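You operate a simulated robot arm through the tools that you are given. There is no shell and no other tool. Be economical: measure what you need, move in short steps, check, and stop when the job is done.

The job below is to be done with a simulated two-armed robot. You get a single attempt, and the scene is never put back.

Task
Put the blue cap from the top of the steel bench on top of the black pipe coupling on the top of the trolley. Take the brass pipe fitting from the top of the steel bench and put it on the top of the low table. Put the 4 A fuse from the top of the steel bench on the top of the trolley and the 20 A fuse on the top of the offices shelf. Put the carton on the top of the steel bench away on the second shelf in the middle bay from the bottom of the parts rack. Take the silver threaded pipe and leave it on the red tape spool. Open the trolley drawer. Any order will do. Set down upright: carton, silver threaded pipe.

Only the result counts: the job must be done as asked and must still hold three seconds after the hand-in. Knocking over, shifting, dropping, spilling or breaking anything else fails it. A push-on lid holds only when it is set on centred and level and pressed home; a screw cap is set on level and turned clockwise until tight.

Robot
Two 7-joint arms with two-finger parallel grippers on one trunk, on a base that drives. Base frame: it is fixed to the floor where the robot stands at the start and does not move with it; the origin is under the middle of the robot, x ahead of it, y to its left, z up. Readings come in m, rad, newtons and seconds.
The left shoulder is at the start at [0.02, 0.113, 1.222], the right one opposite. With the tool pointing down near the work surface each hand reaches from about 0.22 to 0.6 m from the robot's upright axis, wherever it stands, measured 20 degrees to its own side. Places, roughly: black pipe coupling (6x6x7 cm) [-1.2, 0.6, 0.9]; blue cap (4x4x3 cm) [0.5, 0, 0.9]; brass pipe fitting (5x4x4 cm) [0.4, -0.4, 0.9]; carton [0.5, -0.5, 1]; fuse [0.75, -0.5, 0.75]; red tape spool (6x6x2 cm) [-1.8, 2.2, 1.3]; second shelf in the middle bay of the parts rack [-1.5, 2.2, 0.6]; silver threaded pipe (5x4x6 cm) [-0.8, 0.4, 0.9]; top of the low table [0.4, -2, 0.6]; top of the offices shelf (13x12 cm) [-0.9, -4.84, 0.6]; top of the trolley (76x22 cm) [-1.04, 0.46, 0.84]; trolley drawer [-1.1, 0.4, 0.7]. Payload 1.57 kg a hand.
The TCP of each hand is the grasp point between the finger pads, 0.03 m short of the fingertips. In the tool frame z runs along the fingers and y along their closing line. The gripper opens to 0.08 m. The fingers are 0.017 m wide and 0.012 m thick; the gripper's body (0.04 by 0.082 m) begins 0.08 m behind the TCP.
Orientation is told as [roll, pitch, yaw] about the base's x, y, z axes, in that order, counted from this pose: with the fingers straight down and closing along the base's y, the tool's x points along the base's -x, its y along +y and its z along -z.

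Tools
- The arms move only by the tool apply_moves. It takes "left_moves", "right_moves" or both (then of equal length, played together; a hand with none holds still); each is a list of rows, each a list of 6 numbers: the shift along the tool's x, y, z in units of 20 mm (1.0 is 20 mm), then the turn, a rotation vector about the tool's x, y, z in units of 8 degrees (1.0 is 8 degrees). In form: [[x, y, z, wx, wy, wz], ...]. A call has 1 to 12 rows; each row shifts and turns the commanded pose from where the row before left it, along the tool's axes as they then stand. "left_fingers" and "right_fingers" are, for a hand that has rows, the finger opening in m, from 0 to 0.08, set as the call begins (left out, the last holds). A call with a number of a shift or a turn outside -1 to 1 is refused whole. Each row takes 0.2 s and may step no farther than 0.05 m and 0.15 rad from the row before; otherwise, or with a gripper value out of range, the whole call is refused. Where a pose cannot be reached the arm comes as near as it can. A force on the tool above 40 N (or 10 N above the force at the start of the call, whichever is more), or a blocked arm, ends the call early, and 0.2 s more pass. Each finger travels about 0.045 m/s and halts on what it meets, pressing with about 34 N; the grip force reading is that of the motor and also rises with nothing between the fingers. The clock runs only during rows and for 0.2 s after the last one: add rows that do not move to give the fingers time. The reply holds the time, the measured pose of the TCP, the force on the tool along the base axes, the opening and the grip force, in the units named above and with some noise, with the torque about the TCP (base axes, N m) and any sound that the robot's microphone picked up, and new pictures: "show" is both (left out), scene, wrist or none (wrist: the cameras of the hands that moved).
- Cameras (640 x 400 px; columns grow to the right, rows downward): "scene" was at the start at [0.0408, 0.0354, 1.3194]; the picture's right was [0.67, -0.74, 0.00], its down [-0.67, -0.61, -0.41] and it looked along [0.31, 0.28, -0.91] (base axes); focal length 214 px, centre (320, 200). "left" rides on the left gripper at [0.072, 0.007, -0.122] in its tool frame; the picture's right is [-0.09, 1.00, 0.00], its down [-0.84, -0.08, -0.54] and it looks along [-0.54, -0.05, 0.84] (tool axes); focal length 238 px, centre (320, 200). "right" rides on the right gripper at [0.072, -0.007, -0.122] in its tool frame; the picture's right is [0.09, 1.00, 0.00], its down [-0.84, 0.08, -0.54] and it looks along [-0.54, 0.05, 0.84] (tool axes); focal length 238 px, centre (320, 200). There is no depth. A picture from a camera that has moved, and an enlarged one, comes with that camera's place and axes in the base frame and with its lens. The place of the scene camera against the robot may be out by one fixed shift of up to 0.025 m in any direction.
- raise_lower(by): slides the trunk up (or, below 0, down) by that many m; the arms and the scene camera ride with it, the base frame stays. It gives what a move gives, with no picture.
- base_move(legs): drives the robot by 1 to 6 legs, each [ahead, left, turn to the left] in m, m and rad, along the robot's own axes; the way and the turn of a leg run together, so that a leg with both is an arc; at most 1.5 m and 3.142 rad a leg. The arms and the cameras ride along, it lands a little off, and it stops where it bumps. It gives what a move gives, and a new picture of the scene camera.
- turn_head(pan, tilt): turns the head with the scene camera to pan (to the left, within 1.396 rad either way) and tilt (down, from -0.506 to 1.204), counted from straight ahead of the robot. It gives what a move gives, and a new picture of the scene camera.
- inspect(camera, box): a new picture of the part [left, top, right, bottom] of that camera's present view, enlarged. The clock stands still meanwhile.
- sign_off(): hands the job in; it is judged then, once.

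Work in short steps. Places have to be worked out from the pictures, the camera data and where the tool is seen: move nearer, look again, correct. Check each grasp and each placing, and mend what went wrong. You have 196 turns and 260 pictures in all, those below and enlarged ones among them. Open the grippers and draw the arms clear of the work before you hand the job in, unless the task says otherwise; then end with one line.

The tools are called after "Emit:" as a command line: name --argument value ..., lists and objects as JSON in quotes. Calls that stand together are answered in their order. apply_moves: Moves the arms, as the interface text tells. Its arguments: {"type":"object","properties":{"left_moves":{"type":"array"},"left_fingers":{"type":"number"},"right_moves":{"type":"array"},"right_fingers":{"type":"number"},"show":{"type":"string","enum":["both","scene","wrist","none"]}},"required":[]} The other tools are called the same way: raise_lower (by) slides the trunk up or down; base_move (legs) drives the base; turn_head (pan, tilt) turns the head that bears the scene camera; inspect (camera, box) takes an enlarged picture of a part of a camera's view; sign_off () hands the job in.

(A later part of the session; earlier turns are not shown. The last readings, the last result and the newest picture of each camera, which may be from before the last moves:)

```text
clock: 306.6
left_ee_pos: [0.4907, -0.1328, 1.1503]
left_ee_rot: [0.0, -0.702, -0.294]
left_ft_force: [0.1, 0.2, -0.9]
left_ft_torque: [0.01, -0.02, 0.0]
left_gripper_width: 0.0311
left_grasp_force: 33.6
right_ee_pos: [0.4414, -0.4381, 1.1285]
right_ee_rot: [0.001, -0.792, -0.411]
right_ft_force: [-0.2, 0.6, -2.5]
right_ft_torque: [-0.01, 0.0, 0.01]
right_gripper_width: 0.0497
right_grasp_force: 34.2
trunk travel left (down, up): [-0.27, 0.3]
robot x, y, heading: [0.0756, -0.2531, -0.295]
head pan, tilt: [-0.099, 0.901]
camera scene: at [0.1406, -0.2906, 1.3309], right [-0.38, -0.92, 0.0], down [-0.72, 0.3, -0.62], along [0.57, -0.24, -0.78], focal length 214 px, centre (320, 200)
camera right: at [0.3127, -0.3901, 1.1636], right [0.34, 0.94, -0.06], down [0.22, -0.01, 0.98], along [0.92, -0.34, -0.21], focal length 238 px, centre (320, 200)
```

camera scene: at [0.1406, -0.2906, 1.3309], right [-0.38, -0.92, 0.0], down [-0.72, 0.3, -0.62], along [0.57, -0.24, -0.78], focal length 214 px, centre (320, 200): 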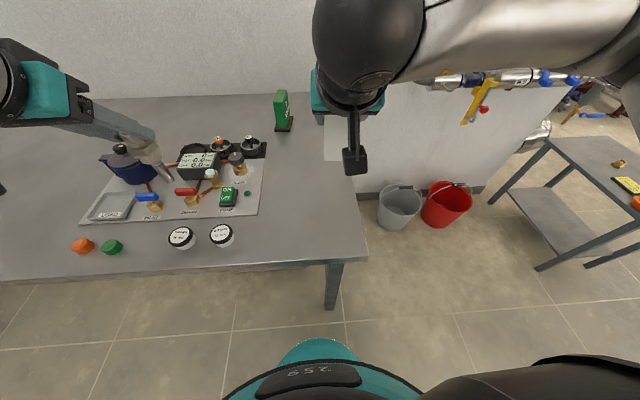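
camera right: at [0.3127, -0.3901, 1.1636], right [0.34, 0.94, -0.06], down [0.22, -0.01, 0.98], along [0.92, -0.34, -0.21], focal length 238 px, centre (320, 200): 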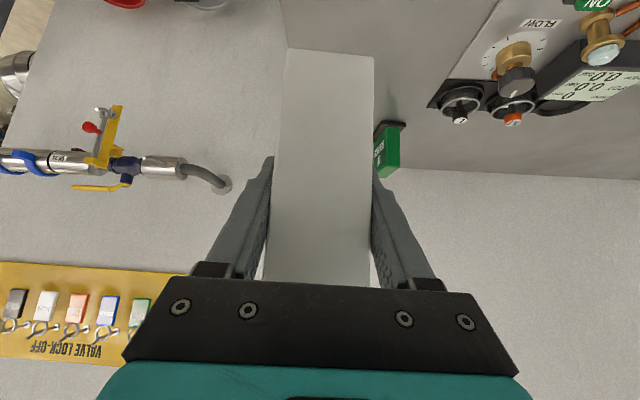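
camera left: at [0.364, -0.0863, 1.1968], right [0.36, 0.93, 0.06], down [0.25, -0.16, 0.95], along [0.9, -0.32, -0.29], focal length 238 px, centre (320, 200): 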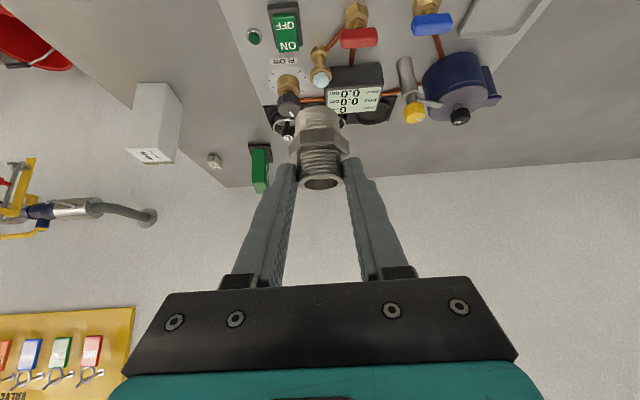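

Both objects held. Reverse route: back off, strafe left, then back into the rack aisle.

Emit:
base_move --legs '[[-0.27, 0, 0], [0, 1.09, 0], [-0.4, 0, 0]]'

```text
clock: 315.9
left_ee_pos: [0.1765, 1.1216, 1.1505]
left_ee_rot: [0.0, -0.703, -0.297]
left_ft_force: [-0.7, -0.1, -0.9]
left_ft_torque: [0.02, -0.01, -0.02]
left_gripper_width: 0.0315
left_grasp_force: 34.4
right_ee_pos: [0.127, 0.8145, 1.1281]
right_ee_rot: [0.0, -0.788, -0.416]
right_ft_force: [-0.4, 0.2, -0.7]
right_ft_torque: [-0.02, -0.02, -0.02]
right_gripper_width: 0.0495
right_grasp_force: 34.1
trunk travel left (down, up): [-0.27, 0.3]
robot x, y, heading: [-0.2374, 0.9994, -0.295]
head pan, tilt: [-0.099, 0.901]
camera scene: at [-0.1747, 0.9648, 1.331], right [-0.39, -0.92, 0.0], down [-0.72, 0.3, -0.62], along [0.57, -0.24, -0.78], focal length 214 px, centre (320, 200)
```

scene: 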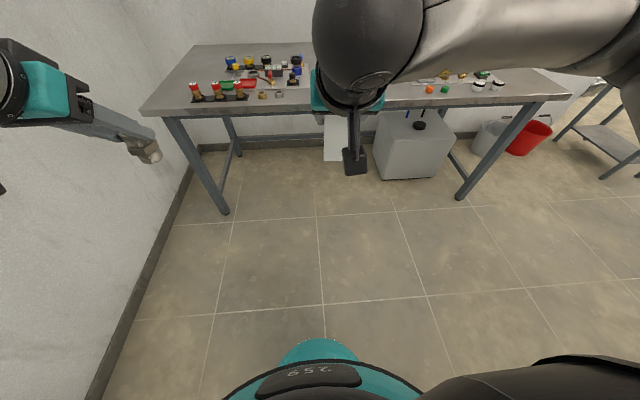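

Continuing: back along the aisle 1.15 m and turn left to face the rack.

Emit:
base_move --legs '[[-1.15, 0, 0], [0, 0, 1.572]]'

Emit:
turn_head --pan 0.2 --tilt 0.2

Emit:
turn_head --pan 0.0 --tilt 0.75

```text
clock: 325.6
left_ee_pos: [-1.4807, 1.7517, 1.1488]
left_ee_rot: [0.001, -0.701, 1.293]
left_ft_force: [-1.1, -0.1, -1.0]
left_ft_torque: [0.0, -0.03, -0.01]
left_gripper_width: 0.0317
left_grasp_force: 34.0
right_ee_pos: [-1.1731, 1.7071, 1.1283]
right_ee_rot: [0.0, -0.794, 1.174]
right_ft_force: [-0.9, 1.4, -0.4]
right_ft_torque: [-0.05, 0.02, 0.03]
right_gripper_width: 0.0494
right_grasp_force: 34.3
trunk travel left (down, up): [-0.27, 0.3]
robot x, y, heading: [-1.3549, 1.3364, 1.287]
head pan, tilt: [-0.099, 0.901]
camera scene: at [-1.3358, 1.4128, 1.3309], right [0.93, -0.37, 0.0], down [-0.29, -0.73, -0.62], along [0.23, 0.58, -0.78], focal length 214 px, centre (320, 200)
```

scene: 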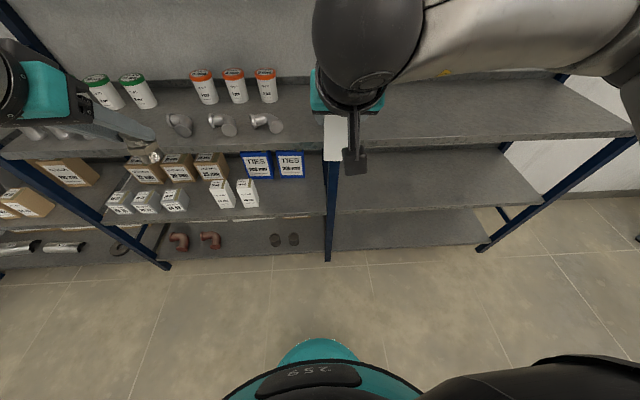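

```text
clock: 326.7
left_ee_pos: [-1.4797, 1.7513, 1.1492]
left_ee_rot: [0.0, -0.7, 1.293]
left_ft_force: [1.0, -0.2, -1.8]
left_ft_torque: [0.0, 0.01, -0.03]
left_gripper_width: 0.0311
left_grasp_force: 33.9
right_ee_pos: [-1.1731, 1.705, 1.1289]
right_ee_rot: [0.0, -0.788, 1.172]
right_ft_force: [-0.6, -0.3, -1.0]
right_ft_torque: [-0.03, -0.02, -0.02]
right_gripper_width: 0.0495
right_grasp_force: 33.7
trunk travel left (down, up): [-0.27, 0.3]
robot x, y, heading: [-1.3513, 1.3391, 1.289]
head pan, tilt: [0.201, 0.201]
camera scene: at [-1.3563, 1.4356, 1.3924], right [1.0, -0.08, 0.0], down [-0.02, -0.2, -0.98], along [0.08, 0.98, -0.2], focal length 214 px, centre (320, 200)
```

scene: 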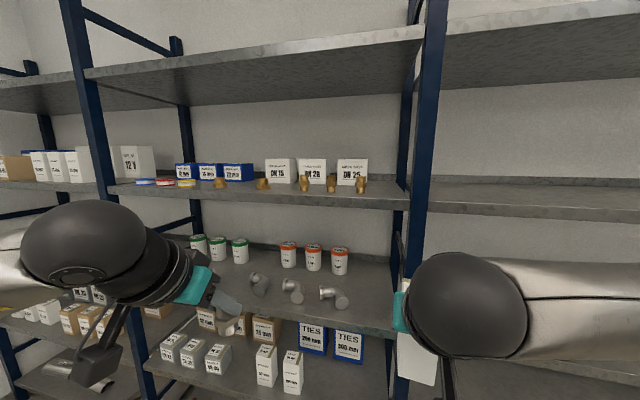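

```text
clock: 327.7
left_ee_pos: [-1.4802, 1.7512, 1.1488]
left_ee_rot: [-0.001, -0.701, 1.291]
left_ft_force: [-0.6, -0.4, -1.5]
left_ft_torque: [-0.02, 0.01, 0.0]
left_gripper_width: 0.0312
left_grasp_force: 34.4
right_ee_pos: [-1.1711, 1.7065, 1.1271]
right_ee_rot: [0.0, -0.787, 1.174]
right_ft_force: [0.2, 0.6, -1.7]
right_ft_torque: [0.0, 0.02, -0.01]
right_gripper_width: 0.0499
right_grasp_force: 33.9
trunk travel left (down, up): [-0.27, 0.3]
robot x, y, heading: [-1.3526, 1.3369, 1.293]
head pan, tilt: [0.0, 0.75]
camera scene: at [-1.3408, 1.4223, 1.3429], right [0.96, -0.27, 0.0], down [-0.19, -0.66, -0.73], along [0.2, 0.7, -0.68], focal length 214 px, centre (320, 200)
```

scene: 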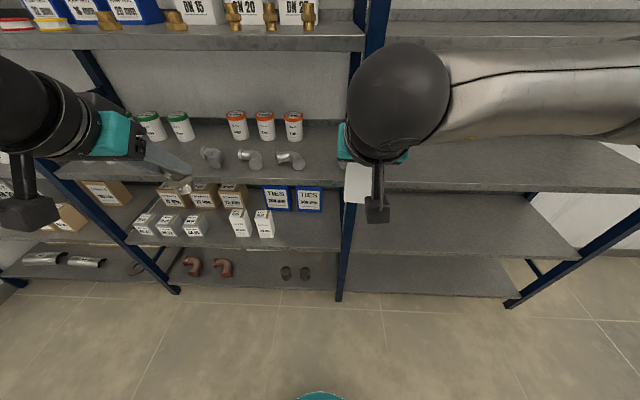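

The red spool is visible (between a blue and a yellow one), and the carton's free slot is right of "Pocket 100 mm" at about (-1.256,1.99). I'll shift the base to reach it, keeping the left hand clear of the rack.

Emit:
base_move --legs '[[0.08, 0.174, -0.013]]'

Emit:
raise_lower --by -0.15

Emit:
inspect --camera "right" --box '[0, 0, 640, 400]'

```text
clock: 329.3
left_ee_pos: [-1.6203, 1.8789, 1.1502]
left_ee_rot: [0.001, -0.701, 1.278]
left_ft_force: [-0.9, -0.3, -1.2]
left_ft_torque: [0.0, -0.02, -0.04]
left_gripper_width: 0.0315
left_grasp_force: 33.7
right_ee_pos: [-1.3136, 1.8305, 1.1277]
right_ee_rot: [-0.002, -0.788, 1.159]
right_ft_force: [-0.9, -0.2, -1.2]
right_ft_torque: [0.01, -0.03, -0.01]
right_gripper_width: 0.0499
right_grasp_force: 33.9
trunk travel left (down, up): [-0.27, 0.3]
robot x, y, heading: [-1.4971, 1.4653, 1.28]
head pan, tilt: [0.0, 0.75]
camera scene: at [-1.4861, 1.5481, 1.3428], right [0.96, -0.29, 0.0], down [-0.2, -0.65, -0.73], along [0.21, 0.7, -0.68], focal length 214 px, centre (320, 200)
```

scene: 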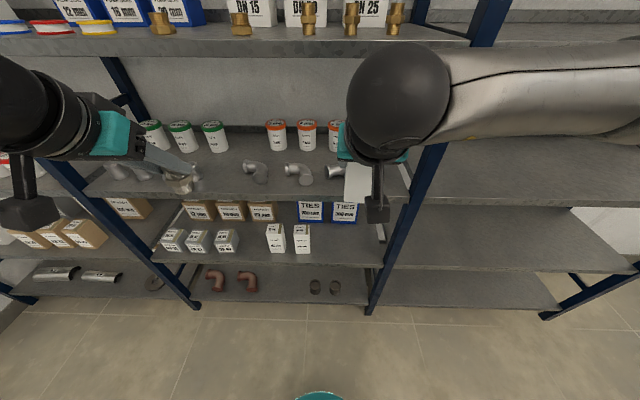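

```text
clock: 331.0
left_ee_pos: [-1.6202, 1.8802, 1.0002]
left_ee_rot: [-0.001, -0.7, 1.28]
left_ft_force: [-0.2, 0.3, -0.9]
left_ft_torque: [-0.01, 0.01, -0.01]
left_gripper_width: 0.0314
left_grasp_force: 33.7
right_ee_pos: [-1.3142, 1.8303, 0.9775]
right_ee_rot: [0.001, -0.793, 1.158]
right_ft_force: [0.0, -0.5, -1.3]
right_ft_torque: [0.0, -0.05, -0.03]
right_gripper_width: 0.0499
right_grasp_force: 34.3
trunk travel left (down, up): [-0.12, 0.45]
robot x, y, heading: [-1.4973, 1.4613, 1.275]
head pan, tilt: [0.0, 0.75]
```

```text
1.00 times, centred on (320, 200) of right (not enlarged: the box is as wide or as high as the picture)
camera zoom: at [-1.3623, 1.7015, 1.0136], right [-0.94, 0.34, -0.06], down [0.01, 0.22, 0.98], along [0.34, 0.92, -0.21], focal length 238 px, centre (320, 200)
```

zoom: 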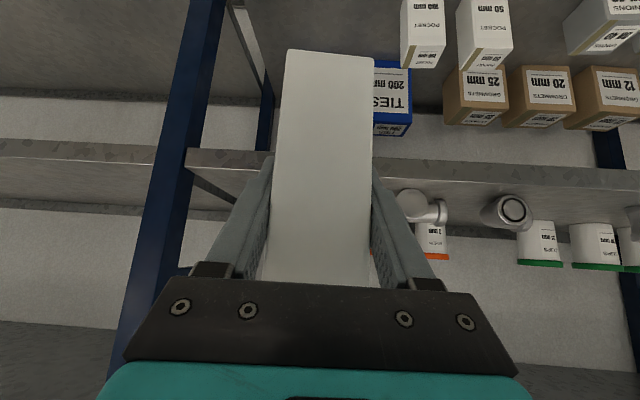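

The carton is lined up between the post and "Pocket 100". I'll square its yaw and lower it in front of the rack to z≈0.735.

Emit:
apply_moves --right_moves '[[0, 0, 0, -0.61, 0, -0.6], [0.71, 0, 0.704, 0, 0, 0], [0.71, 0, 0.704, 0, 0, 0], [0.71, 0, 0.704, 0, 0, 0], [0.71, 0, 0.704, 0, 0, 0], [0.71, 0, 0.704, 0, 0, 0], [0.71, 0, 0.704, 0, 0, 0], [0.71, 0, 0.704, 0, 0, 0], [0.71, 0, 0.704, 0, 0, 0], [0.71, 0, 0.704, 0, 0, 0], [0.71, 0, 0.704, 0, 0, 0], [0.71, 0, 0.704, 0, 0, 0]]' --show "both"

```text
clock: 333.6
left_ee_pos: [-1.6193, 1.8803, 0.9988]
left_ee_rot: [-0.001, -0.7, 1.276]
left_ft_force: [0.3, -0.3, -2.1]
left_ft_torque: [-0.01, 0.02, 0.0]
left_gripper_width: 0.0316
left_grasp_force: 34.0
right_ee_pos: [-1.3124, 1.8295, 0.7558]
right_ee_rot: [0.001, -0.791, 1.276]
right_ft_force: [0.1, -0.7, -0.6]
right_ft_torque: [0.0, -0.01, 0.01]
right_gripper_width: 0.0499
right_grasp_force: 33.9
trunk travel left (down, up): [-0.12, 0.45]
robot x, y, heading: [-1.4995, 1.4612, 1.279]
head pan, tilt: [0.0, 0.75]
camera scene: at [-1.4856, 1.5476, 1.1928], right [0.96, -0.29, 0.0], down [-0.2, -0.65, -0.73], along [0.21, 0.7, -0.68], focal length 214 px, centre (320, 200)
camera right: at [-1.3465, 1.6964, 0.7919], right [-0.97, 0.22, -0.06], down [-0.01, 0.22, 0.98], along [0.23, 0.95, -0.21], focal length 238 px, centre (320, 200)
```

scene: 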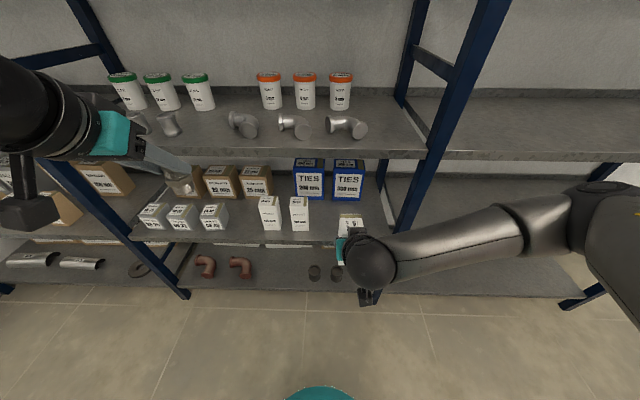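
right: 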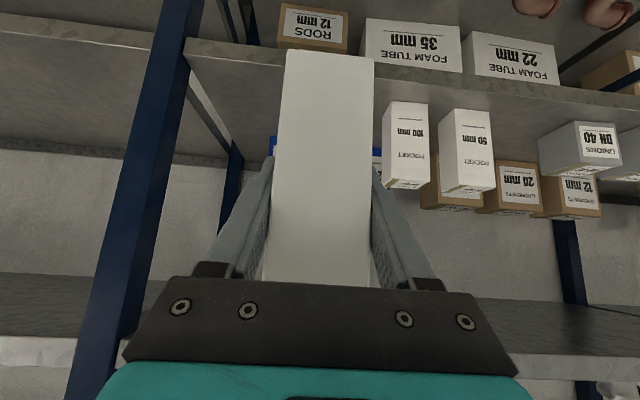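

Shelf surface ≈0.61 and about 6 cm gap to "Pocket 100". I'll lower 3 cm more, then slide the carton forward 165 mm into the bay.

Emit:
apply_moves --right_moves '[[0.53, 0, 0.53, 0, 0, 0], [0.53, 0, 0.53, 0, 0, 0], [-0.64, 0, 0.647, 0, 0, 0], [-0.64, 0, 0.647, 0, 0, 0], [-0.64, 0, 0.647, 0, 0, 0], [-0.64, 0, 0.647, 0, 0, 0], [-0.64, 0, 0.647, 0, 0, 0], [-0.64, 0, 0.647, 0, 0, 0], [0, 0, 0, 0, 0, 0]]' --show "both"

```text
clock: 335.6
left_ee_pos: [-1.62, 1.8793, 0.9995]
left_ee_rot: [0.0, -0.698, 1.277]
left_ft_force: [-0.4, 0.0, -0.8]
left_ft_torque: [0.0, -0.04, -0.02]
left_gripper_width: 0.0313
left_grasp_force: 34.4
right_ee_pos: [-1.283, 1.9354, 0.7296]
right_ee_rot: [0.001, -0.789, 1.276]
right_ft_force: [1.0, 0.4, -1.5]
right_ft_torque: [0.01, -0.02, 0.01]
right_gripper_width: 0.0497
right_grasp_force: 34.0
trunk travel left (down, up): [-0.12, 0.45]
robot x, y, heading: [-1.4977, 1.4649, 1.279]
head pan, tilt: [0.0, 0.75]
camera scene: at [-1.4854, 1.5475, 1.1928], right [0.96, -0.29, 0.0], down [-0.2, -0.65, -0.73], along [0.21, 0.7, -0.68], focal length 214 px, centre (320, 200)
camera right: at [-1.3153, 1.8022, 0.7648], right [-0.97, 0.22, -0.06], down [-0.01, 0.22, 0.98], along [0.23, 0.95, -0.21], focal length 238 px, centre (320, 200)
```

scene: 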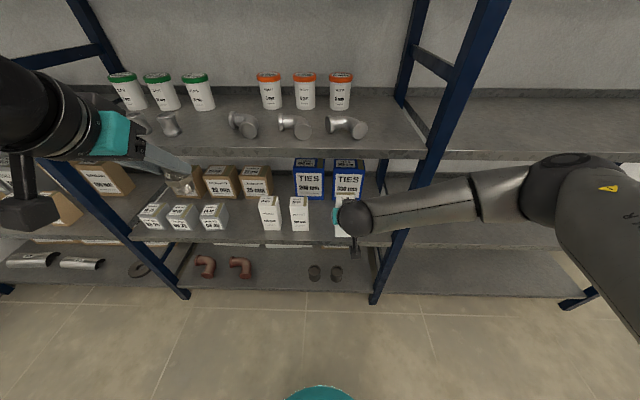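
right: 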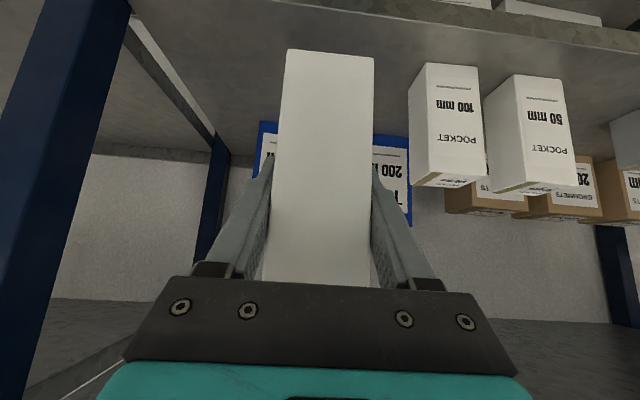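

Inside the bay now, well clear of both neighbours. Forward another 55 mm.

Emit:
apply_moves --right_moves '[[-0.64, 0, 0.647, 0, 0, 0], [-0.64, 0, 0.647, 0, 0, 0], [-0.64, 0, 0.647, 0, 0, 0], [0, 0, 0, 0, 0, 0]]' --show "wrist"

Emit:
inspect --camera "scene" --box '[230, 130, 430, 290]'

```text
clock: 336.6
left_ee_pos: [-1.621, 1.8796, 1.0002]
left_ee_rot: [0.0, -0.7, 1.277]
left_ft_force: [-0.1, -0.2, -1.3]
left_ft_torque: [0.03, 0.03, 0.01]
left_gripper_width: 0.0314
left_grasp_force: 33.6
right_ee_pos: [-1.2673, 1.9867, 0.7287]
right_ee_rot: [0.003, -0.789, 1.278]
right_ft_force: [0.0, 0.6, -1.0]
right_ft_torque: [-0.02, 0.01, 0.04]
right_gripper_width: 0.0499
right_grasp_force: 34.2
trunk travel left (down, up): [-0.12, 0.45]
robot x, y, heading: [-1.4938, 1.4632, 1.278]
head pan, tilt: [0.0, 0.75]
camera right: at [-1.3005, 1.8531, 0.7628], right [-0.97, 0.22, -0.06], down [-0.01, 0.22, 0.98], along [0.23, 0.95, -0.21], focal length 238 px, centre (320, 200)
```

right: 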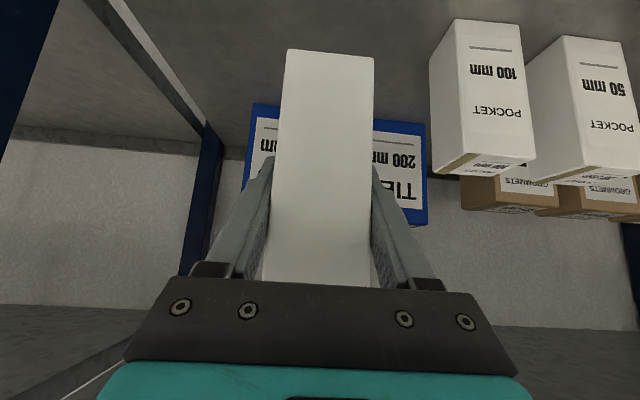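

```text
2.50 times, centred on (330, 210) of scene
camera zoom: at [-1.4854, 1.5475, 1.1928], right [0.96, -0.29, 0.0], down [-0.2, -0.65, -0.73], along [0.21, 0.7, -0.68], focal length 536 px, centre (295, 175)
```

zoom: 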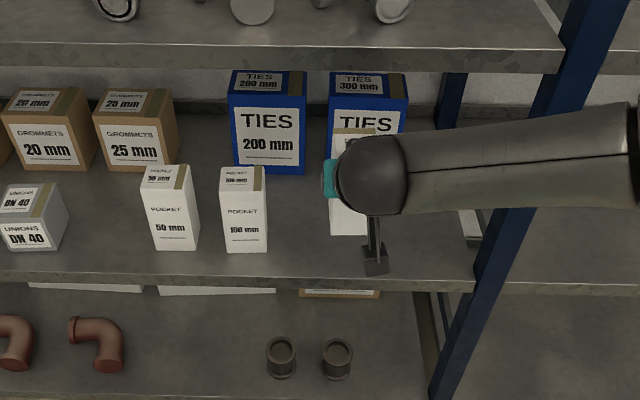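

Depth matches the other cartons. Lowering toward the shelf in small steps.

Emit:
apply_moves --right_moves '[[0.53, 0, 0.53, 0, 0, 0], [0.4, 0, 0.4, 0, 0, 0], [0.2, 0, 0.2, 0, 0, 0], [0, 0, 0, 0, 0, 0]]' --show "none"

Emit:
inspect --camera "scene" --box '[230, 130, 430, 290]'

```text
clock: 337.6
left_ee_pos: [-1.621, 1.8793, 0.9999]
left_ee_rot: [0.0, -0.7, 1.279]
left_ft_force: [0.1, -0.6, -1.2]
left_ft_torque: [-0.07, 0.03, -0.01]
left_gripper_width: 0.0311
left_grasp_force: 33.9
right_ee_pos: [-1.2668, 1.9865, 0.6955]
right_ee_rot: [0.001, -0.791, 1.279]
right_ft_force: [-0.2, 0.0, -1.5]
right_ft_torque: [0.01, -0.02, 0.0]
right_gripper_width: 0.0495
right_grasp_force: 34.0
trunk travel left (down, up): [-0.12, 0.45]
robot x, y, heading: [-1.4968, 1.4676, 1.276]
head pan, tilt: [0.0, 0.75]
```

```text
2.50 times, centred on (330, 210) of scene
camera zoom: at [-1.4854, 1.5475, 1.1928], right [0.96, -0.29, 0.0], down [-0.2, -0.65, -0.73], along [0.21, 0.7, -0.68], focal length 536 px, centre (295, 175)
```

zoom: 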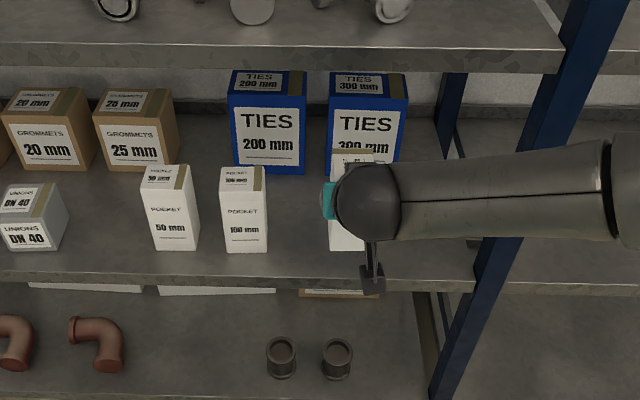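

Still ~1 cm above. Continuing down gently.

Emit:
apply_moves --right_moves '[[0.2, 0, 0.2, 0, 0, 0], [0.15, 0, 0.15, 0, 0, 0], [0, 0, 0, 0, 0, 0]]' --show "none"

```text
clock: 338.4
left_ee_pos: [-1.6195, 1.8784, 1.0002]
left_ee_rot: [-0.001, -0.699, 1.279]
left_ft_force: [-0.5, -0.4, -1.3]
left_ft_torque: [-0.04, 0.02, -0.01]
left_gripper_width: 0.0312
left_grasp_force: 33.9
right_ee_pos: [-1.2666, 1.9872, 0.684]
right_ee_rot: [0.001, -0.791, 1.279]
right_ft_force: [0.4, 0.3, -1.3]
right_ft_torque: [-0.01, 0.02, 0.02]
right_gripper_width: 0.0499
right_grasp_force: 34.1
trunk travel left (down, up): [-0.12, 0.45]
robot x, y, heading: [-1.4973, 1.4618, 1.277]
head pan, tilt: [0.0, 0.75]
```

Emit:
apply_moves --right_moves '[[0.15, 0, 0.15, 0, 0, 0], [0.15, 0, 0.15, 0, 0, 0], [0, 0, 0, 0, 0, 0]]' --show "none"

Emit:
inspect --camera "scene" --box '[280, 170, 380, 260]'

```text
clock: 339.2
left_ee_pos: [-1.6198, 1.8785, 0.9988]
left_ee_rot: [0.0, -0.699, 1.278]
left_ft_force: [0.1, 0.6, -0.8]
left_ft_torque: [-0.01, 0.0, 0.0]
left_gripper_width: 0.0313
left_grasp_force: 34.1
right_ee_pos: [-1.2673, 1.9858, 0.6794]
right_ee_rot: [0.002, -0.791, 1.277]
right_ft_force: [-0.2, -0.5, -1.1]
right_ft_torque: [-0.02, 0.01, 0.0]
right_gripper_width: 0.0495
right_grasp_force: 34.0
trunk travel left (down, up): [-0.12, 0.45]
robot x, y, heading: [-1.498, 1.4652, 1.279]
head pan, tilt: [0.0, 0.75]
```

```text
4.44 times, centred on (330, 215) of scene
camera zoom: at [-1.4854, 1.5475, 1.1928], right [0.96, -0.29, 0.0], down [-0.2, -0.65, -0.73], along [0.21, 0.7, -0.68], focal length 953 px, centre (276, 133)
```

zoom: 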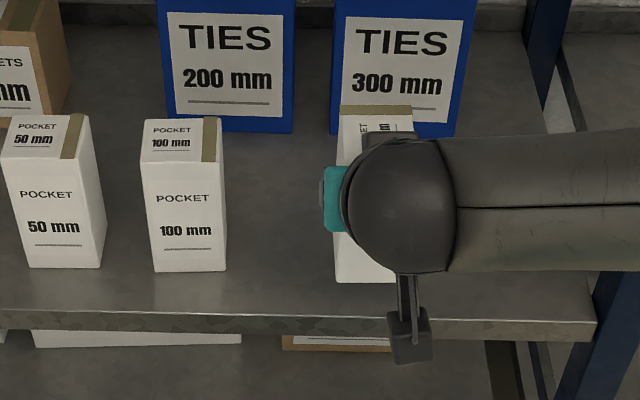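

Emit:
apply_moves --right_moves '[[0.15, 0, 0.15, 0, 0, 0], [0.15, 0, 0.15, 0, 0, 0], [0, 0, 0, 0, 0, 0]]' --show "none"

```text
clock: 340.0
left_ee_pos: [-1.6202, 1.879, 0.9987]
left_ee_rot: [0.0, -0.701, 1.278]
left_ft_force: [-1.0, -0.6, -0.8]
left_ft_torque: [0.0, -0.01, -0.02]
left_gripper_width: 0.0315
left_grasp_force: 33.5
right_ee_pos: [-1.267, 1.9865, 0.6696]
right_ee_rot: [0.001, -0.79, 1.278]
right_ft_force: [0.7, 0.5, -1.4]
right_ft_torque: [-0.05, 0.01, -0.05]
right_gripper_width: 0.0495
right_grasp_force: 33.6
trunk travel left (down, up): [-0.12, 0.45]
robot x, y, heading: [-1.4967, 1.4637, 1.274]
head pan, tilt: [0.0, 0.75]
```

Still free; continuing.

Emit:
apply_moves --right_moves '[[0.12, 0, 0.12, 0, 0, 0], [0.12, 0, 0.12, 0, 0, 0], [0.12, 0, 0.12, 0, 0, 0], [0, 0, 0, 0, 0, 0]]' --show "none"

```text
clock: 341.0
left_ee_pos: [-1.6194, 1.879, 0.9994]
left_ee_rot: [0.001, -0.7, 1.276]
left_ft_force: [0.1, 0.3, -1.2]
left_ft_torque: [-0.01, 0.01, -0.04]
left_gripper_width: 0.0312
left_grasp_force: 33.6
right_ee_pos: [-1.2654, 1.9885, 0.6599]
right_ee_rot: [0.003, -0.788, 1.277]
right_ft_force: [0.3, 0.2, -1.5]
right_ft_torque: [0.0, -0.01, -0.01]
right_gripper_width: 0.0499
right_grasp_force: 33.7
trunk travel left (down, up): [-0.12, 0.45]
robot x, y, heading: [-1.4947, 1.4637, 1.279]
head pan, tilt: [0.0, 0.75]
```

Emit:
apply_moves --right_moves '[[0.12, 0, 0.12, 0, 0, 0], [0.12, 0, 0.12, 0, 0, 0], [0.12, 0, 0.12, 0, 0, 0], [0, 0, 0, 0, 0, 0]]' --show "none"

Emit:
inspect --camera "scene" --box '[280, 170, 380, 260]'

```text
clock: 342.0
left_ee_pos: [-1.6205, 1.8781, 0.9994]
left_ee_rot: [0.0, -0.701, 1.278]
left_ft_force: [-0.1, -0.5, -1.2]
left_ft_torque: [-0.03, 0.01, 0.01]
left_gripper_width: 0.0314
left_grasp_force: 33.9
right_ee_pos: [-1.2684, 1.9879, 0.65]
right_ee_rot: [0.003, -0.789, 1.277]
right_ft_force: [-0.3, 0.0, -1.3]
right_ft_torque: [0.0, 0.01, 0.01]
right_gripper_width: 0.0496
right_grasp_force: 34.2
trunk travel left (down, up): [-0.12, 0.45]
robot x, y, heading: [-1.4995, 1.4618, 1.277]
head pan, tilt: [0.0, 0.75]
```

```text
4.44 times, centred on (330, 215) of scene
camera zoom: at [-1.4854, 1.5475, 1.1928], right [0.96, -0.29, 0.0], down [-0.2, -0.65, -0.73], along [0.21, 0.7, -0.68], focal length 953 px, centre (276, 133)
```

zoom: 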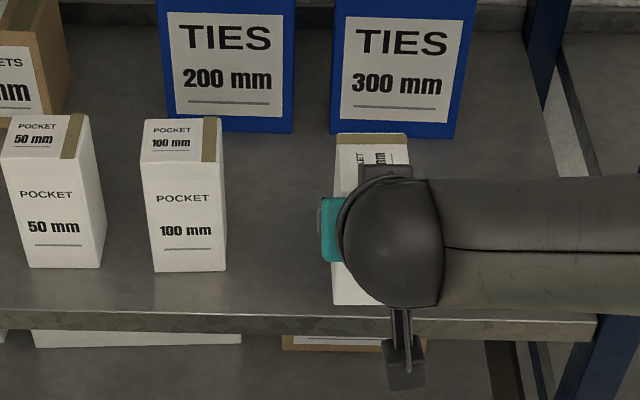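

The carton would end up close to the shelf's front edge, so I'll move it 35 mm deeper (13 cm free behind) before lowering further.

Emit:
apply_moves --right_moves '[[-0.616, 0, 0.623, 0, 0, 0], [-0.616, 0, 0.623, 0, 0, 0], [0, 0, 0, 0, 0, 0], [0.12, 0, 0.12, 0, 0, 0], [0.12, 0, 0.12, 0, 0, 0], [0.12, 0, 0.12, 0, 0, 0], [0, 0, 0, 0, 0, 0]]' --show "wrist"

Emit:
inspect --camera "scene" --box '[280, 170, 380, 260]'

```text
clock: 343.6
left_ee_pos: [-1.62, 1.8777, 0.9995]
left_ee_rot: [-0.001, -0.7, 1.278]
left_ft_force: [0.1, 0.4, -1.7]
left_ft_torque: [-0.01, -0.01, -0.03]
left_gripper_width: 0.0314
left_grasp_force: 33.9
right_ee_pos: [-1.2565, 2.0211, 0.6377]
right_ee_rot: [0.002, -0.791, 1.279]
right_ft_force: [0.0, -0.3, -1.6]
right_ft_torque: [0.01, 0.02, -0.01]
right_gripper_width: 0.0497
right_grasp_force: 33.9
trunk travel left (down, up): [-0.12, 0.45]
robot x, y, heading: [-1.5, 1.4584, 1.277]
head pan, tilt: [0.0, 0.75]
camera right: at [-1.2896, 1.8874, 0.6735], right [-0.97, 0.22, -0.06], down [-0.01, 0.22, 0.98], along [0.23, 0.95, -0.21], focal length 238 px, centre (320, 200)
```

right: 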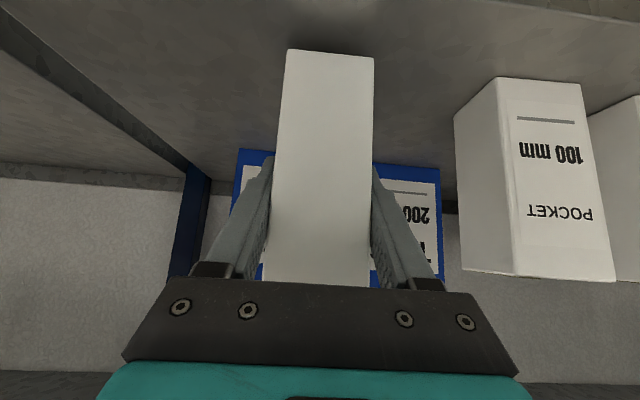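

```text
4.44 times, centred on (330, 215) of scene
camera zoom: at [-1.4854, 1.5475, 1.1928], right [0.96, -0.29, 0.0], down [-0.2, -0.65, -0.73], along [0.21, 0.7, -0.68], focal length 953 px, centre (276, 133)
```

zoom: 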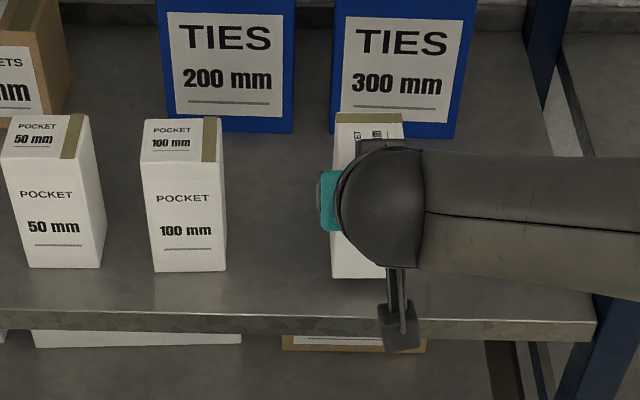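

Shelf surface is nearer 0.57. Continuing down in 2–3 mm steps.

Emit:
apply_moves --right_moves '[[0.1, 0, 0.1, 0, 0, 0], [0.1, 0, 0.1, 0, 0, 0], [0.1, 0, 0.1, 0, 0, 0], [0, 0, 0, 0, 0, 0]]' --show "none"

```text
clock: 344.6
left_ee_pos: [-1.6205, 1.8786, 1.0003]
left_ee_rot: [-0.001, -0.699, 1.278]
left_ft_force: [0.5, -0.2, -2.1]
left_ft_torque: [0.03, 0.01, -0.01]
left_gripper_width: 0.0315
left_grasp_force: 34.1
right_ee_pos: [-1.2563, 2.0204, 0.6309]
right_ee_rot: [0.001, -0.788, 1.278]
right_ft_force: [-0.7, 1.3, -2.3]
right_ft_torque: [-0.01, 0.0, 0.0]
right_gripper_width: 0.0498
right_grasp_force: 34.1
trunk travel left (down, up): [-0.12, 0.45]
robot x, y, heading: [-1.4967, 1.4676, 1.275]
head pan, tilt: [0.0, 0.75]
```

Emit:
apply_moves --right_moves '[[0.12, 0, 0.12, 0, 0, 0], [0.12, 0, 0.12, 0, 0, 0], [0.12, 0, 0.12, 0, 0, 0], [0, 0, 0, 0, 0, 0]]' --show "none"

Emit:
inspect --camera "right" --box '[240, 20, 420, 140]'

```text
clock: 345.6
left_ee_pos: [-1.6205, 1.8765, 1.0007]
left_ee_rot: [0.0, -0.704, 1.276]
left_ft_force: [-0.8, -0.4, -0.8]
left_ft_torque: [-0.01, -0.02, -0.01]
left_gripper_width: 0.0315
left_grasp_force: 33.8
right_ee_pos: [-1.2564, 2.0219, 0.6252]
right_ee_rot: [0.002, -0.798, 1.276]
right_ft_force: [-0.5, -3.6, 27.1]
right_ft_torque: [-0.87, 0.16, 0.03]
right_gripper_width: 0.0498
right_grasp_force: 34.0
trunk travel left (down, up): [-0.12, 0.45]
robot x, y, heading: [-1.4966, 1.4642, 1.281]
head pan, tilt: [0.0, 0.75]
```

```text
3.33 times, centred on (330, 80) of right
camera zoom: at [-1.2901, 1.8879, 0.6589], right [-0.97, 0.22, -0.06], down [-0.02, 0.21, 0.98], along [0.23, 0.95, -0.2], focal length 794 px, centre (287, 600)
```

zoom: 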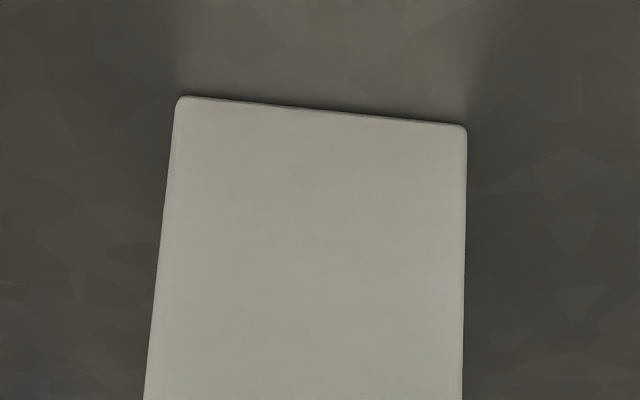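

Contact with the shelf (27 N). I'll ease up 4 mm and open.

Emit:
apply_moves --right_moves '[[-0.14, 0, -0.14, 0, 0, 0], [0, 0, 0, 0, 0, 0]]' --show "none"

Emit:
apply_moves --right_moves '[[0, 0, 0, 0, 0, 0], [0, 0, 0, 0, 0, 0], [0, 0, 0, 0, 0, 0], [0, 0, 0, 0, 0, 0]]' --right_fingers 0.078 --show "wrist"

```text
clock: 346.2
left_ee_pos: [-1.6204, 1.8778, 1.0008]
left_ee_rot: [0.002, -0.701, 1.276]
left_ft_force: [0.8, -1.0, -1.2]
left_ft_torque: [-0.02, 0.02, 0.05]
left_gripper_width: 0.0313
left_grasp_force: 34.1
right_ee_pos: [-1.2563, 2.022, 0.6252]
right_ee_rot: [0.002, -0.792, 1.28]
right_ft_force: [-1.4, 4.7, 12.1]
right_ft_torque: [0.78, -0.06, 0.06]
right_gripper_width: 0.0497
right_grasp_force: 33.5
trunk travel left (down, up): [-0.12, 0.45]
robot x, y, heading: [-1.4942, 1.4649, 1.276]
head pan, tilt: [0.0, 0.75]
```

```text
clock: 347.2
left_ee_pos: [-1.6198, 1.8789, 0.9993]
left_ee_rot: [-0.001, -0.7, 1.278]
left_ft_force: [0.3, 0.3, -1.2]
left_ft_torque: [-0.02, 0.03, 0.02]
left_gripper_width: 0.0312
left_grasp_force: 33.9
right_ee_pos: [-1.2571, 2.02, 0.6231]
right_ee_rot: [0.003, -0.788, 1.277]
right_ft_force: [0.1, 0.2, 0.2]
right_ft_torque: [0.02, 0.02, -0.05]
right_gripper_width: 0.0779
right_grasp_force: 0.0
trunk travel left (down, up): [-0.12, 0.45]
robot x, y, heading: [-1.5004, 1.4646, 1.28]
head pan, tilt: [0.0, 0.75]
camera right: at [-1.2896, 1.8867, 0.6589], right [-0.97, 0.22, -0.06], down [-0.01, 0.22, 0.98], along [0.23, 0.95, -0.21], focal length 238 px, centre (320, 200)
```

right: 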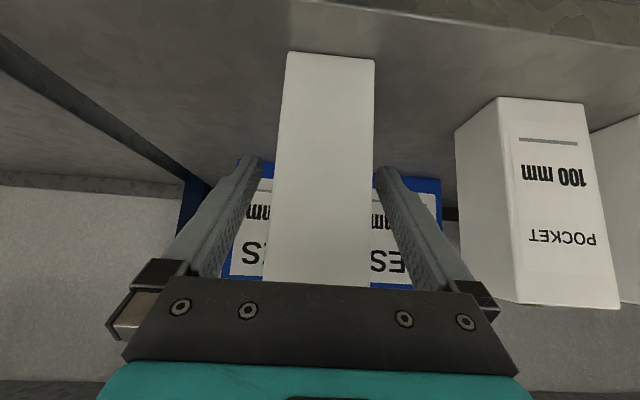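

Released; the carton stands upright. Backing the hand straight out.

Emit:
apply_moves --right_moves '[[0.66, 0, -0.66, 0, 0, 0], [0.66, 0, -0.66, 0, 0, 0], [0.66, 0, -0.66, 0, 0, 0], [0.66, 0, -0.66, 0, 0, 0], [0.66, 0, -0.66, 0, 0, 0], [0.66, 0, -0.66, 0, 0, 0], [0.66, 0, -0.66, 0, 0, 0], [0.66, 0, -0.66, 0, 0, 0], [0.66, 0, -0.66, 0, 0, 0], [0.66, 0, -0.66, 0, 0, 0], [0.66, 0, -0.66, 0, 0, 0]]' --show "both"

```text
clock: 349.6
left_ee_pos: [-1.6212, 1.8787, 0.9999]
left_ee_rot: [0.0, -0.699, 1.279]
left_ft_force: [0.5, -0.1, -1.3]
left_ft_torque: [-0.01, 0.01, -0.02]
left_gripper_width: 0.0314
left_grasp_force: 33.4
right_ee_pos: [-1.3342, 1.8414, 0.6355]
right_ee_rot: [-0.004, -0.788, 1.278]
right_ft_force: [-0.4, 0.1, 0.0]
right_ft_torque: [-0.01, 0.01, -0.02]
right_gripper_width: 0.0781
right_grasp_force: 0.2
right hand out of reach, approached as far as the arm can: row 8, 9, 10, 11
trunk travel left (down, up): [-0.12, 0.45]
robot x, y, heading: [-1.4977, 1.4682, 1.279]
head pan, tilt: [0.0, 0.75]
camera scene: at [-1.4855, 1.5474, 1.1928], right [0.96, -0.29, 0.0], down [-0.2, -0.65, -0.73], along [0.21, 0.7, -0.68], focal length 214 px, centre (320, 200)
camera right: at [-1.3681, 1.7077, 0.672], right [-0.97, 0.23, -0.07], down [-0.02, 0.22, 0.97], along [0.24, 0.95, -0.21], focal length 238 px, centre (320, 200)
```

scene: 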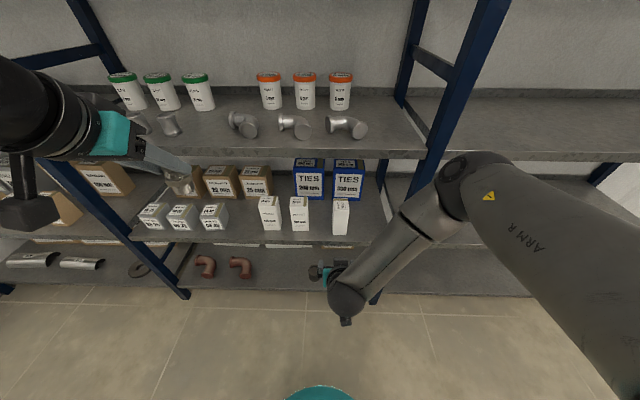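
right: 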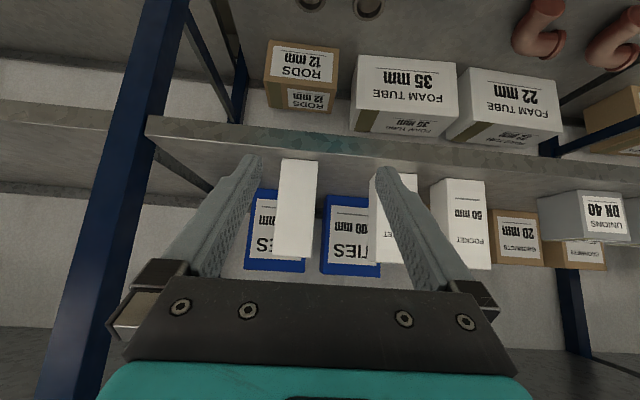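

Carton is standing next to the others. I'll raise the right hand, then the trunk, and look at the red spool.

Emit:
apply_moves --right_moves '[[-0.69, 0, -0.69, 0, 0, 0], [-0.69, 0, -0.69, 0, 0, 0], [-0.69, 0, -0.69, 0, 0, 0], [-0.69, 0, -0.69, 0, 0, 0], [-0.69, 0, -0.69, 0, 0, 0], [-0.69, 0, -0.69, 0, 0, 0], [-0.69, 0, -0.69, 0, 0, 0], [-0.69, 0, -0.69, 0, 0, 0], [-0.69, 0, -0.69, 0, 0, 0], [-0.69, 0, -0.69, 0, 0, 0]]' --show "none"

Emit:
raise_lower --by 0.3

Emit:
turn_head --pan 0.5 --tilt 0.35

```text
clock: 351.8
left_ee_pos: [-1.6191, 1.8788, 0.9995]
left_ee_rot: [-0.001, -0.699, 1.277]
left_ft_force: [-0.2, -0.4, -1.0]
left_ft_torque: [-0.03, 0.0, 0.01]
left_gripper_width: 0.0315
left_grasp_force: 34.0
right_ee_pos: [-1.334, 1.8373, 0.8309]
right_ee_rot: [-0.003, -0.791, 1.278]
right_ft_force: [0.8, 0.6, 0.3]
right_ft_torque: [-0.04, -0.01, 0.04]
right_gripper_width: 0.0779
right_grasp_force: 0.0
trunk travel left (down, up): [-0.12, 0.45]
robot x, y, heading: [-1.4937, 1.4641, 1.28]
head pan, tilt: [0.0, 0.75]
```

```text
clock: 354.8
left_ee_pos: [-1.62, 1.8789, 1.3012]
left_ee_rot: [-0.001, -0.701, 1.278]
left_ft_force: [0.0, -0.5, -0.5]
left_ft_torque: [-0.04, -0.02, 0.02]
left_gripper_width: 0.0316
left_grasp_force: 34.1
right_ee_pos: [-1.3334, 1.8379, 1.1309]
right_ee_rot: [0.002, -0.791, 1.276]
right_ft_force: [0.1, 0.3, 0.1]
right_ft_torque: [0.0, 0.02, 0.01]
right_gripper_width: 0.0782
right_grasp_force: 0.0
trunk travel left (down, up): [-0.42, 0.15]
robot x, y, heading: [-1.5031, 1.4623, 1.282]
head pan, tilt: [0.0, 0.75]
```

```text
clock: 355.7
left_ee_pos: [-1.6195, 1.8794, 1.2995]
left_ee_rot: [0.0, -0.7, 1.277]
left_ft_force: [-0.3, -0.7, -0.5]
left_ft_torque: [-0.04, 0.04, -0.01]
left_gripper_width: 0.0313
left_grasp_force: 33.7
right_ee_pos: [-1.3333, 1.8391, 1.1313]
right_ee_rot: [0.001, -0.79, 1.278]
right_ft_force: [-0.1, 0.0, 0.4]
right_ft_torque: [-0.01, 0.01, 0.02]
right_gripper_width: 0.0781
right_grasp_force: 0.1
trunk travel left (down, up): [-0.42, 0.15]
robot x, y, heading: [-1.4994, 1.4629, 1.272]
head pan, tilt: [0.499, 0.351]
camera scene: at [-1.5284, 1.5593, 1.5284], right [0.98, 0.2, 0.0], down [0.07, -0.34, -0.94], along [-0.19, 0.92, -0.34], focal length 214 px, centre (320, 200)
```

scene: 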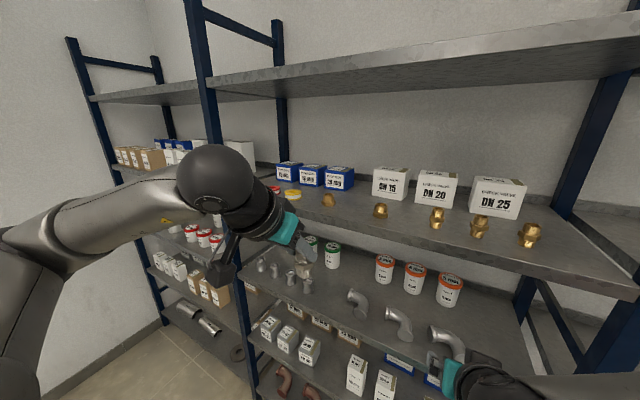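

I'll look through the left camera and zoom in on the spools.

Emit:
inspect --camera "left" --box '[0, 0, 640, 400]'

Emit:
inspect --camera "scene" --box '[240, 150, 380, 240]'

```text
1.00 times, centred on (320, 200) of left (not enlarged: the box is as wide or as high as the picture)
camera zoom: at [-1.6655, 1.7534, 1.3467], right [-0.93, 0.36, 0.06], down [0.16, 0.26, 0.95], along [0.32, 0.9, -0.29], focal length 238 px, centre (320, 200)
```

zoom: 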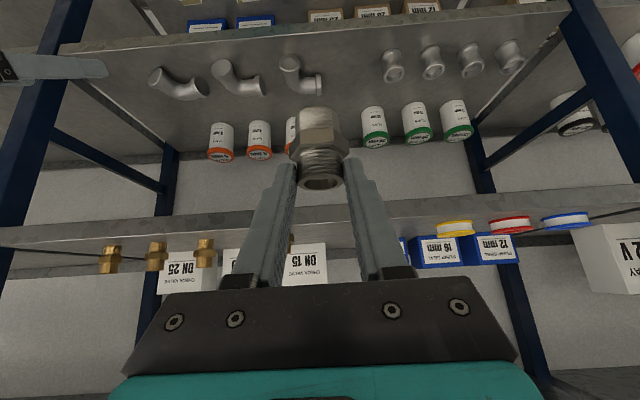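

```text
4.44 times, centred on (310, 195) of scene
camera zoom: at [-1.5284, 1.5593, 1.5284], right [0.98, 0.2, 0.0], down [0.07, -0.34, -0.94], along [-0.19, 0.92, -0.34], focal length 953 px, centre (364, 222)
```

zoom: 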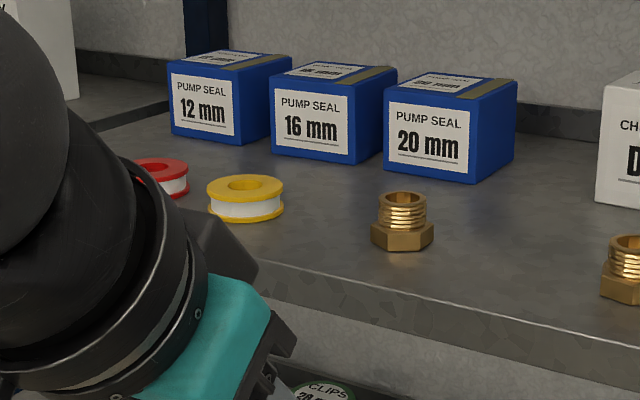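

The red spool is at about (-1.803,2.167), top ≈1.306; spools are 7.6 cm apart. I'll shift the base 0.37 m left and raise the trunk 0.1 m.

Emit:
base_move --legs '[[0, 0.37, 0]]'

Emit:
raise_lower --by 0.1

Emit:
inspect --camera "left" --box '[0, 0, 640, 400]'

```text
clock: 358.1
left_ee_pos: [-1.977, 1.9877, 1.2994]
left_ee_rot: [0.001, -0.698, 1.275]
left_ft_force: [-0.8, 1.0, -0.7]
left_ft_torque: [0.0, -0.01, 0.01]
left_gripper_width: 0.0312
left_grasp_force: 34.3
right_ee_pos: [-1.6915, 1.945, 1.1306]
right_ee_rot: [0.001, -0.79, 1.278]
right_ft_force: [0.5, -0.6, 0.7]
right_ft_torque: [0.01, -0.02, 0.0]
right_gripper_width: 0.0778
right_grasp_force: 0.1
trunk travel left (down, up): [-0.42, 0.15]
robot x, y, heading: [-1.8603, 1.5724, 1.276]
head pan, tilt: [0.499, 0.351]
camera scene: at [-1.8866, 1.6675, 1.5284], right [0.98, 0.2, 0.0], down [0.07, -0.34, -0.94], along [-0.19, 0.92, -0.34], focal length 214 px, centre (320, 200)
```

scene: 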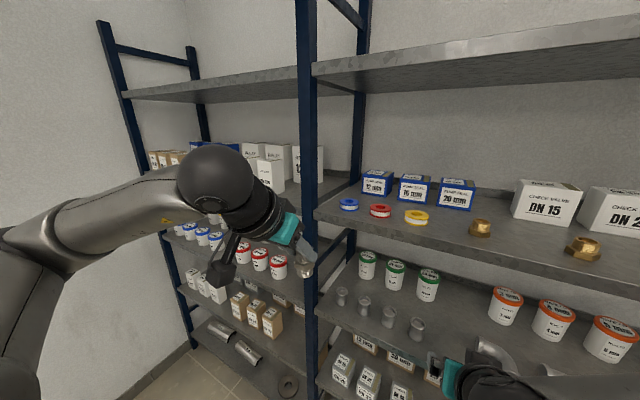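

```text
clock: 359.4
left_ee_pos: [-1.9774, 1.9885, 1.3992]
left_ee_rot: [0.001, -0.7, 1.276]
left_ft_force: [0.1, -0.3, -1.6]
left_ft_torque: [0.01, 0.02, 0.0]
left_gripper_width: 0.0313
left_grasp_force: 34.1
right_ee_pos: [-1.6921, 1.9452, 1.2318]
right_ee_rot: [0.001, -0.787, 1.275]
right_ft_force: [0.9, 0.4, -0.9]
right_ft_torque: [0.0, 0.01, 0.01]
right_gripper_width: 0.0781
right_grasp_force: 0.1
trunk travel left (down, up): [-0.52, 0.05]
robot x, y, heading: [-1.8552, 1.5712, 1.274]
head pan, tilt: [0.499, 0.351]
```

```text
1.00 times, centred on (320, 200) of left (not enlarged: the box is as wide or as high as the picture)
camera zoom: at [-2.0227, 1.8618, 1.4466], right [-0.93, 0.36, 0.06], down [0.16, 0.26, 0.95], along [0.33, 0.9, -0.29], focal length 238 px, centre (320, 200)
```

zoom: 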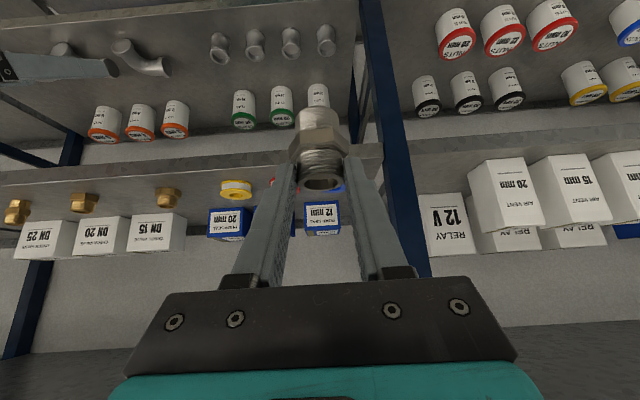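

I'll slide the left hand 0.115 m right, outside the rack, to line up with the red spool.

Emit:
apply_moves --left_moves '[[0, -0.96, 0, 0, 0, 0], [0, -0.96, 0, 0, 0, 0], [0, -0.96, 0, 0, 0, 0], [0, -0.96, 0, 0, 0, 0], [0, -0.96, 0, 0, 0, 0], [0, -0.96, 0, 0, 0, 0], [0, 0, 0, 0, 0, 0]]' --show "both"

```text
clock: 361.1
left_ee_pos: [-1.8675, 1.9552, 1.4001]
left_ee_rot: [0.001, -0.701, 1.275]
left_ft_force: [0.7, 1.2, -1.3]
left_ft_torque: [-0.03, 0.0, -0.01]
left_gripper_width: 0.0312
left_grasp_force: 33.9
right_ee_pos: [-1.692, 1.9465, 1.2317]
right_ee_rot: [-0.001, -0.791, 1.279]
right_ft_force: [0.2, 0.7, 0.2]
right_ft_torque: [-0.02, 0.0, -0.01]
right_gripper_width: 0.078
right_grasp_force: 0.0
trunk travel left (down, up): [-0.52, 0.05]
robot x, y, heading: [-1.8584, 1.57, 1.277]
head pan, tilt: [0.499, 0.351]
camera scene: at [-1.8866, 1.6673, 1.6285], right [0.98, 0.2, 0.0], down [0.07, -0.34, -0.94], along [-0.19, 0.92, -0.34], focal length 214 px, centre (320, 200)
camera left: at [-1.914, 1.8285, 1.4463], right [-0.93, 0.36, 0.06], down [0.16, 0.26, 0.95], along [0.33, 0.9, -0.29], focal length 238 px, centre (320, 200)
```

scene: 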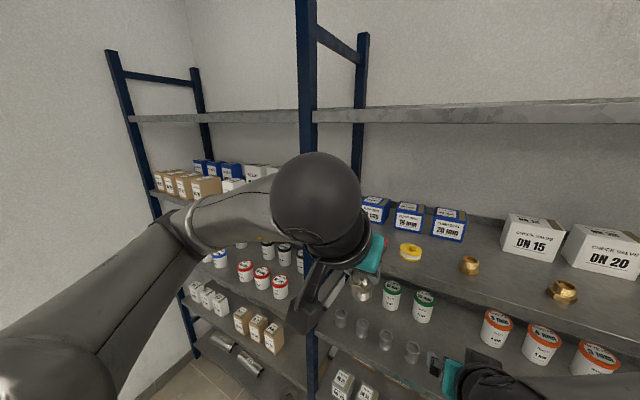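
left: 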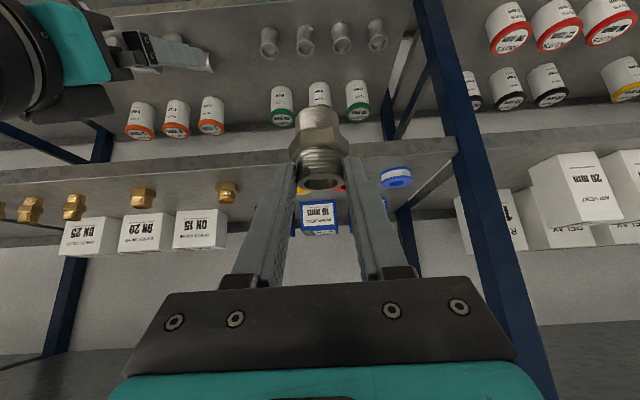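

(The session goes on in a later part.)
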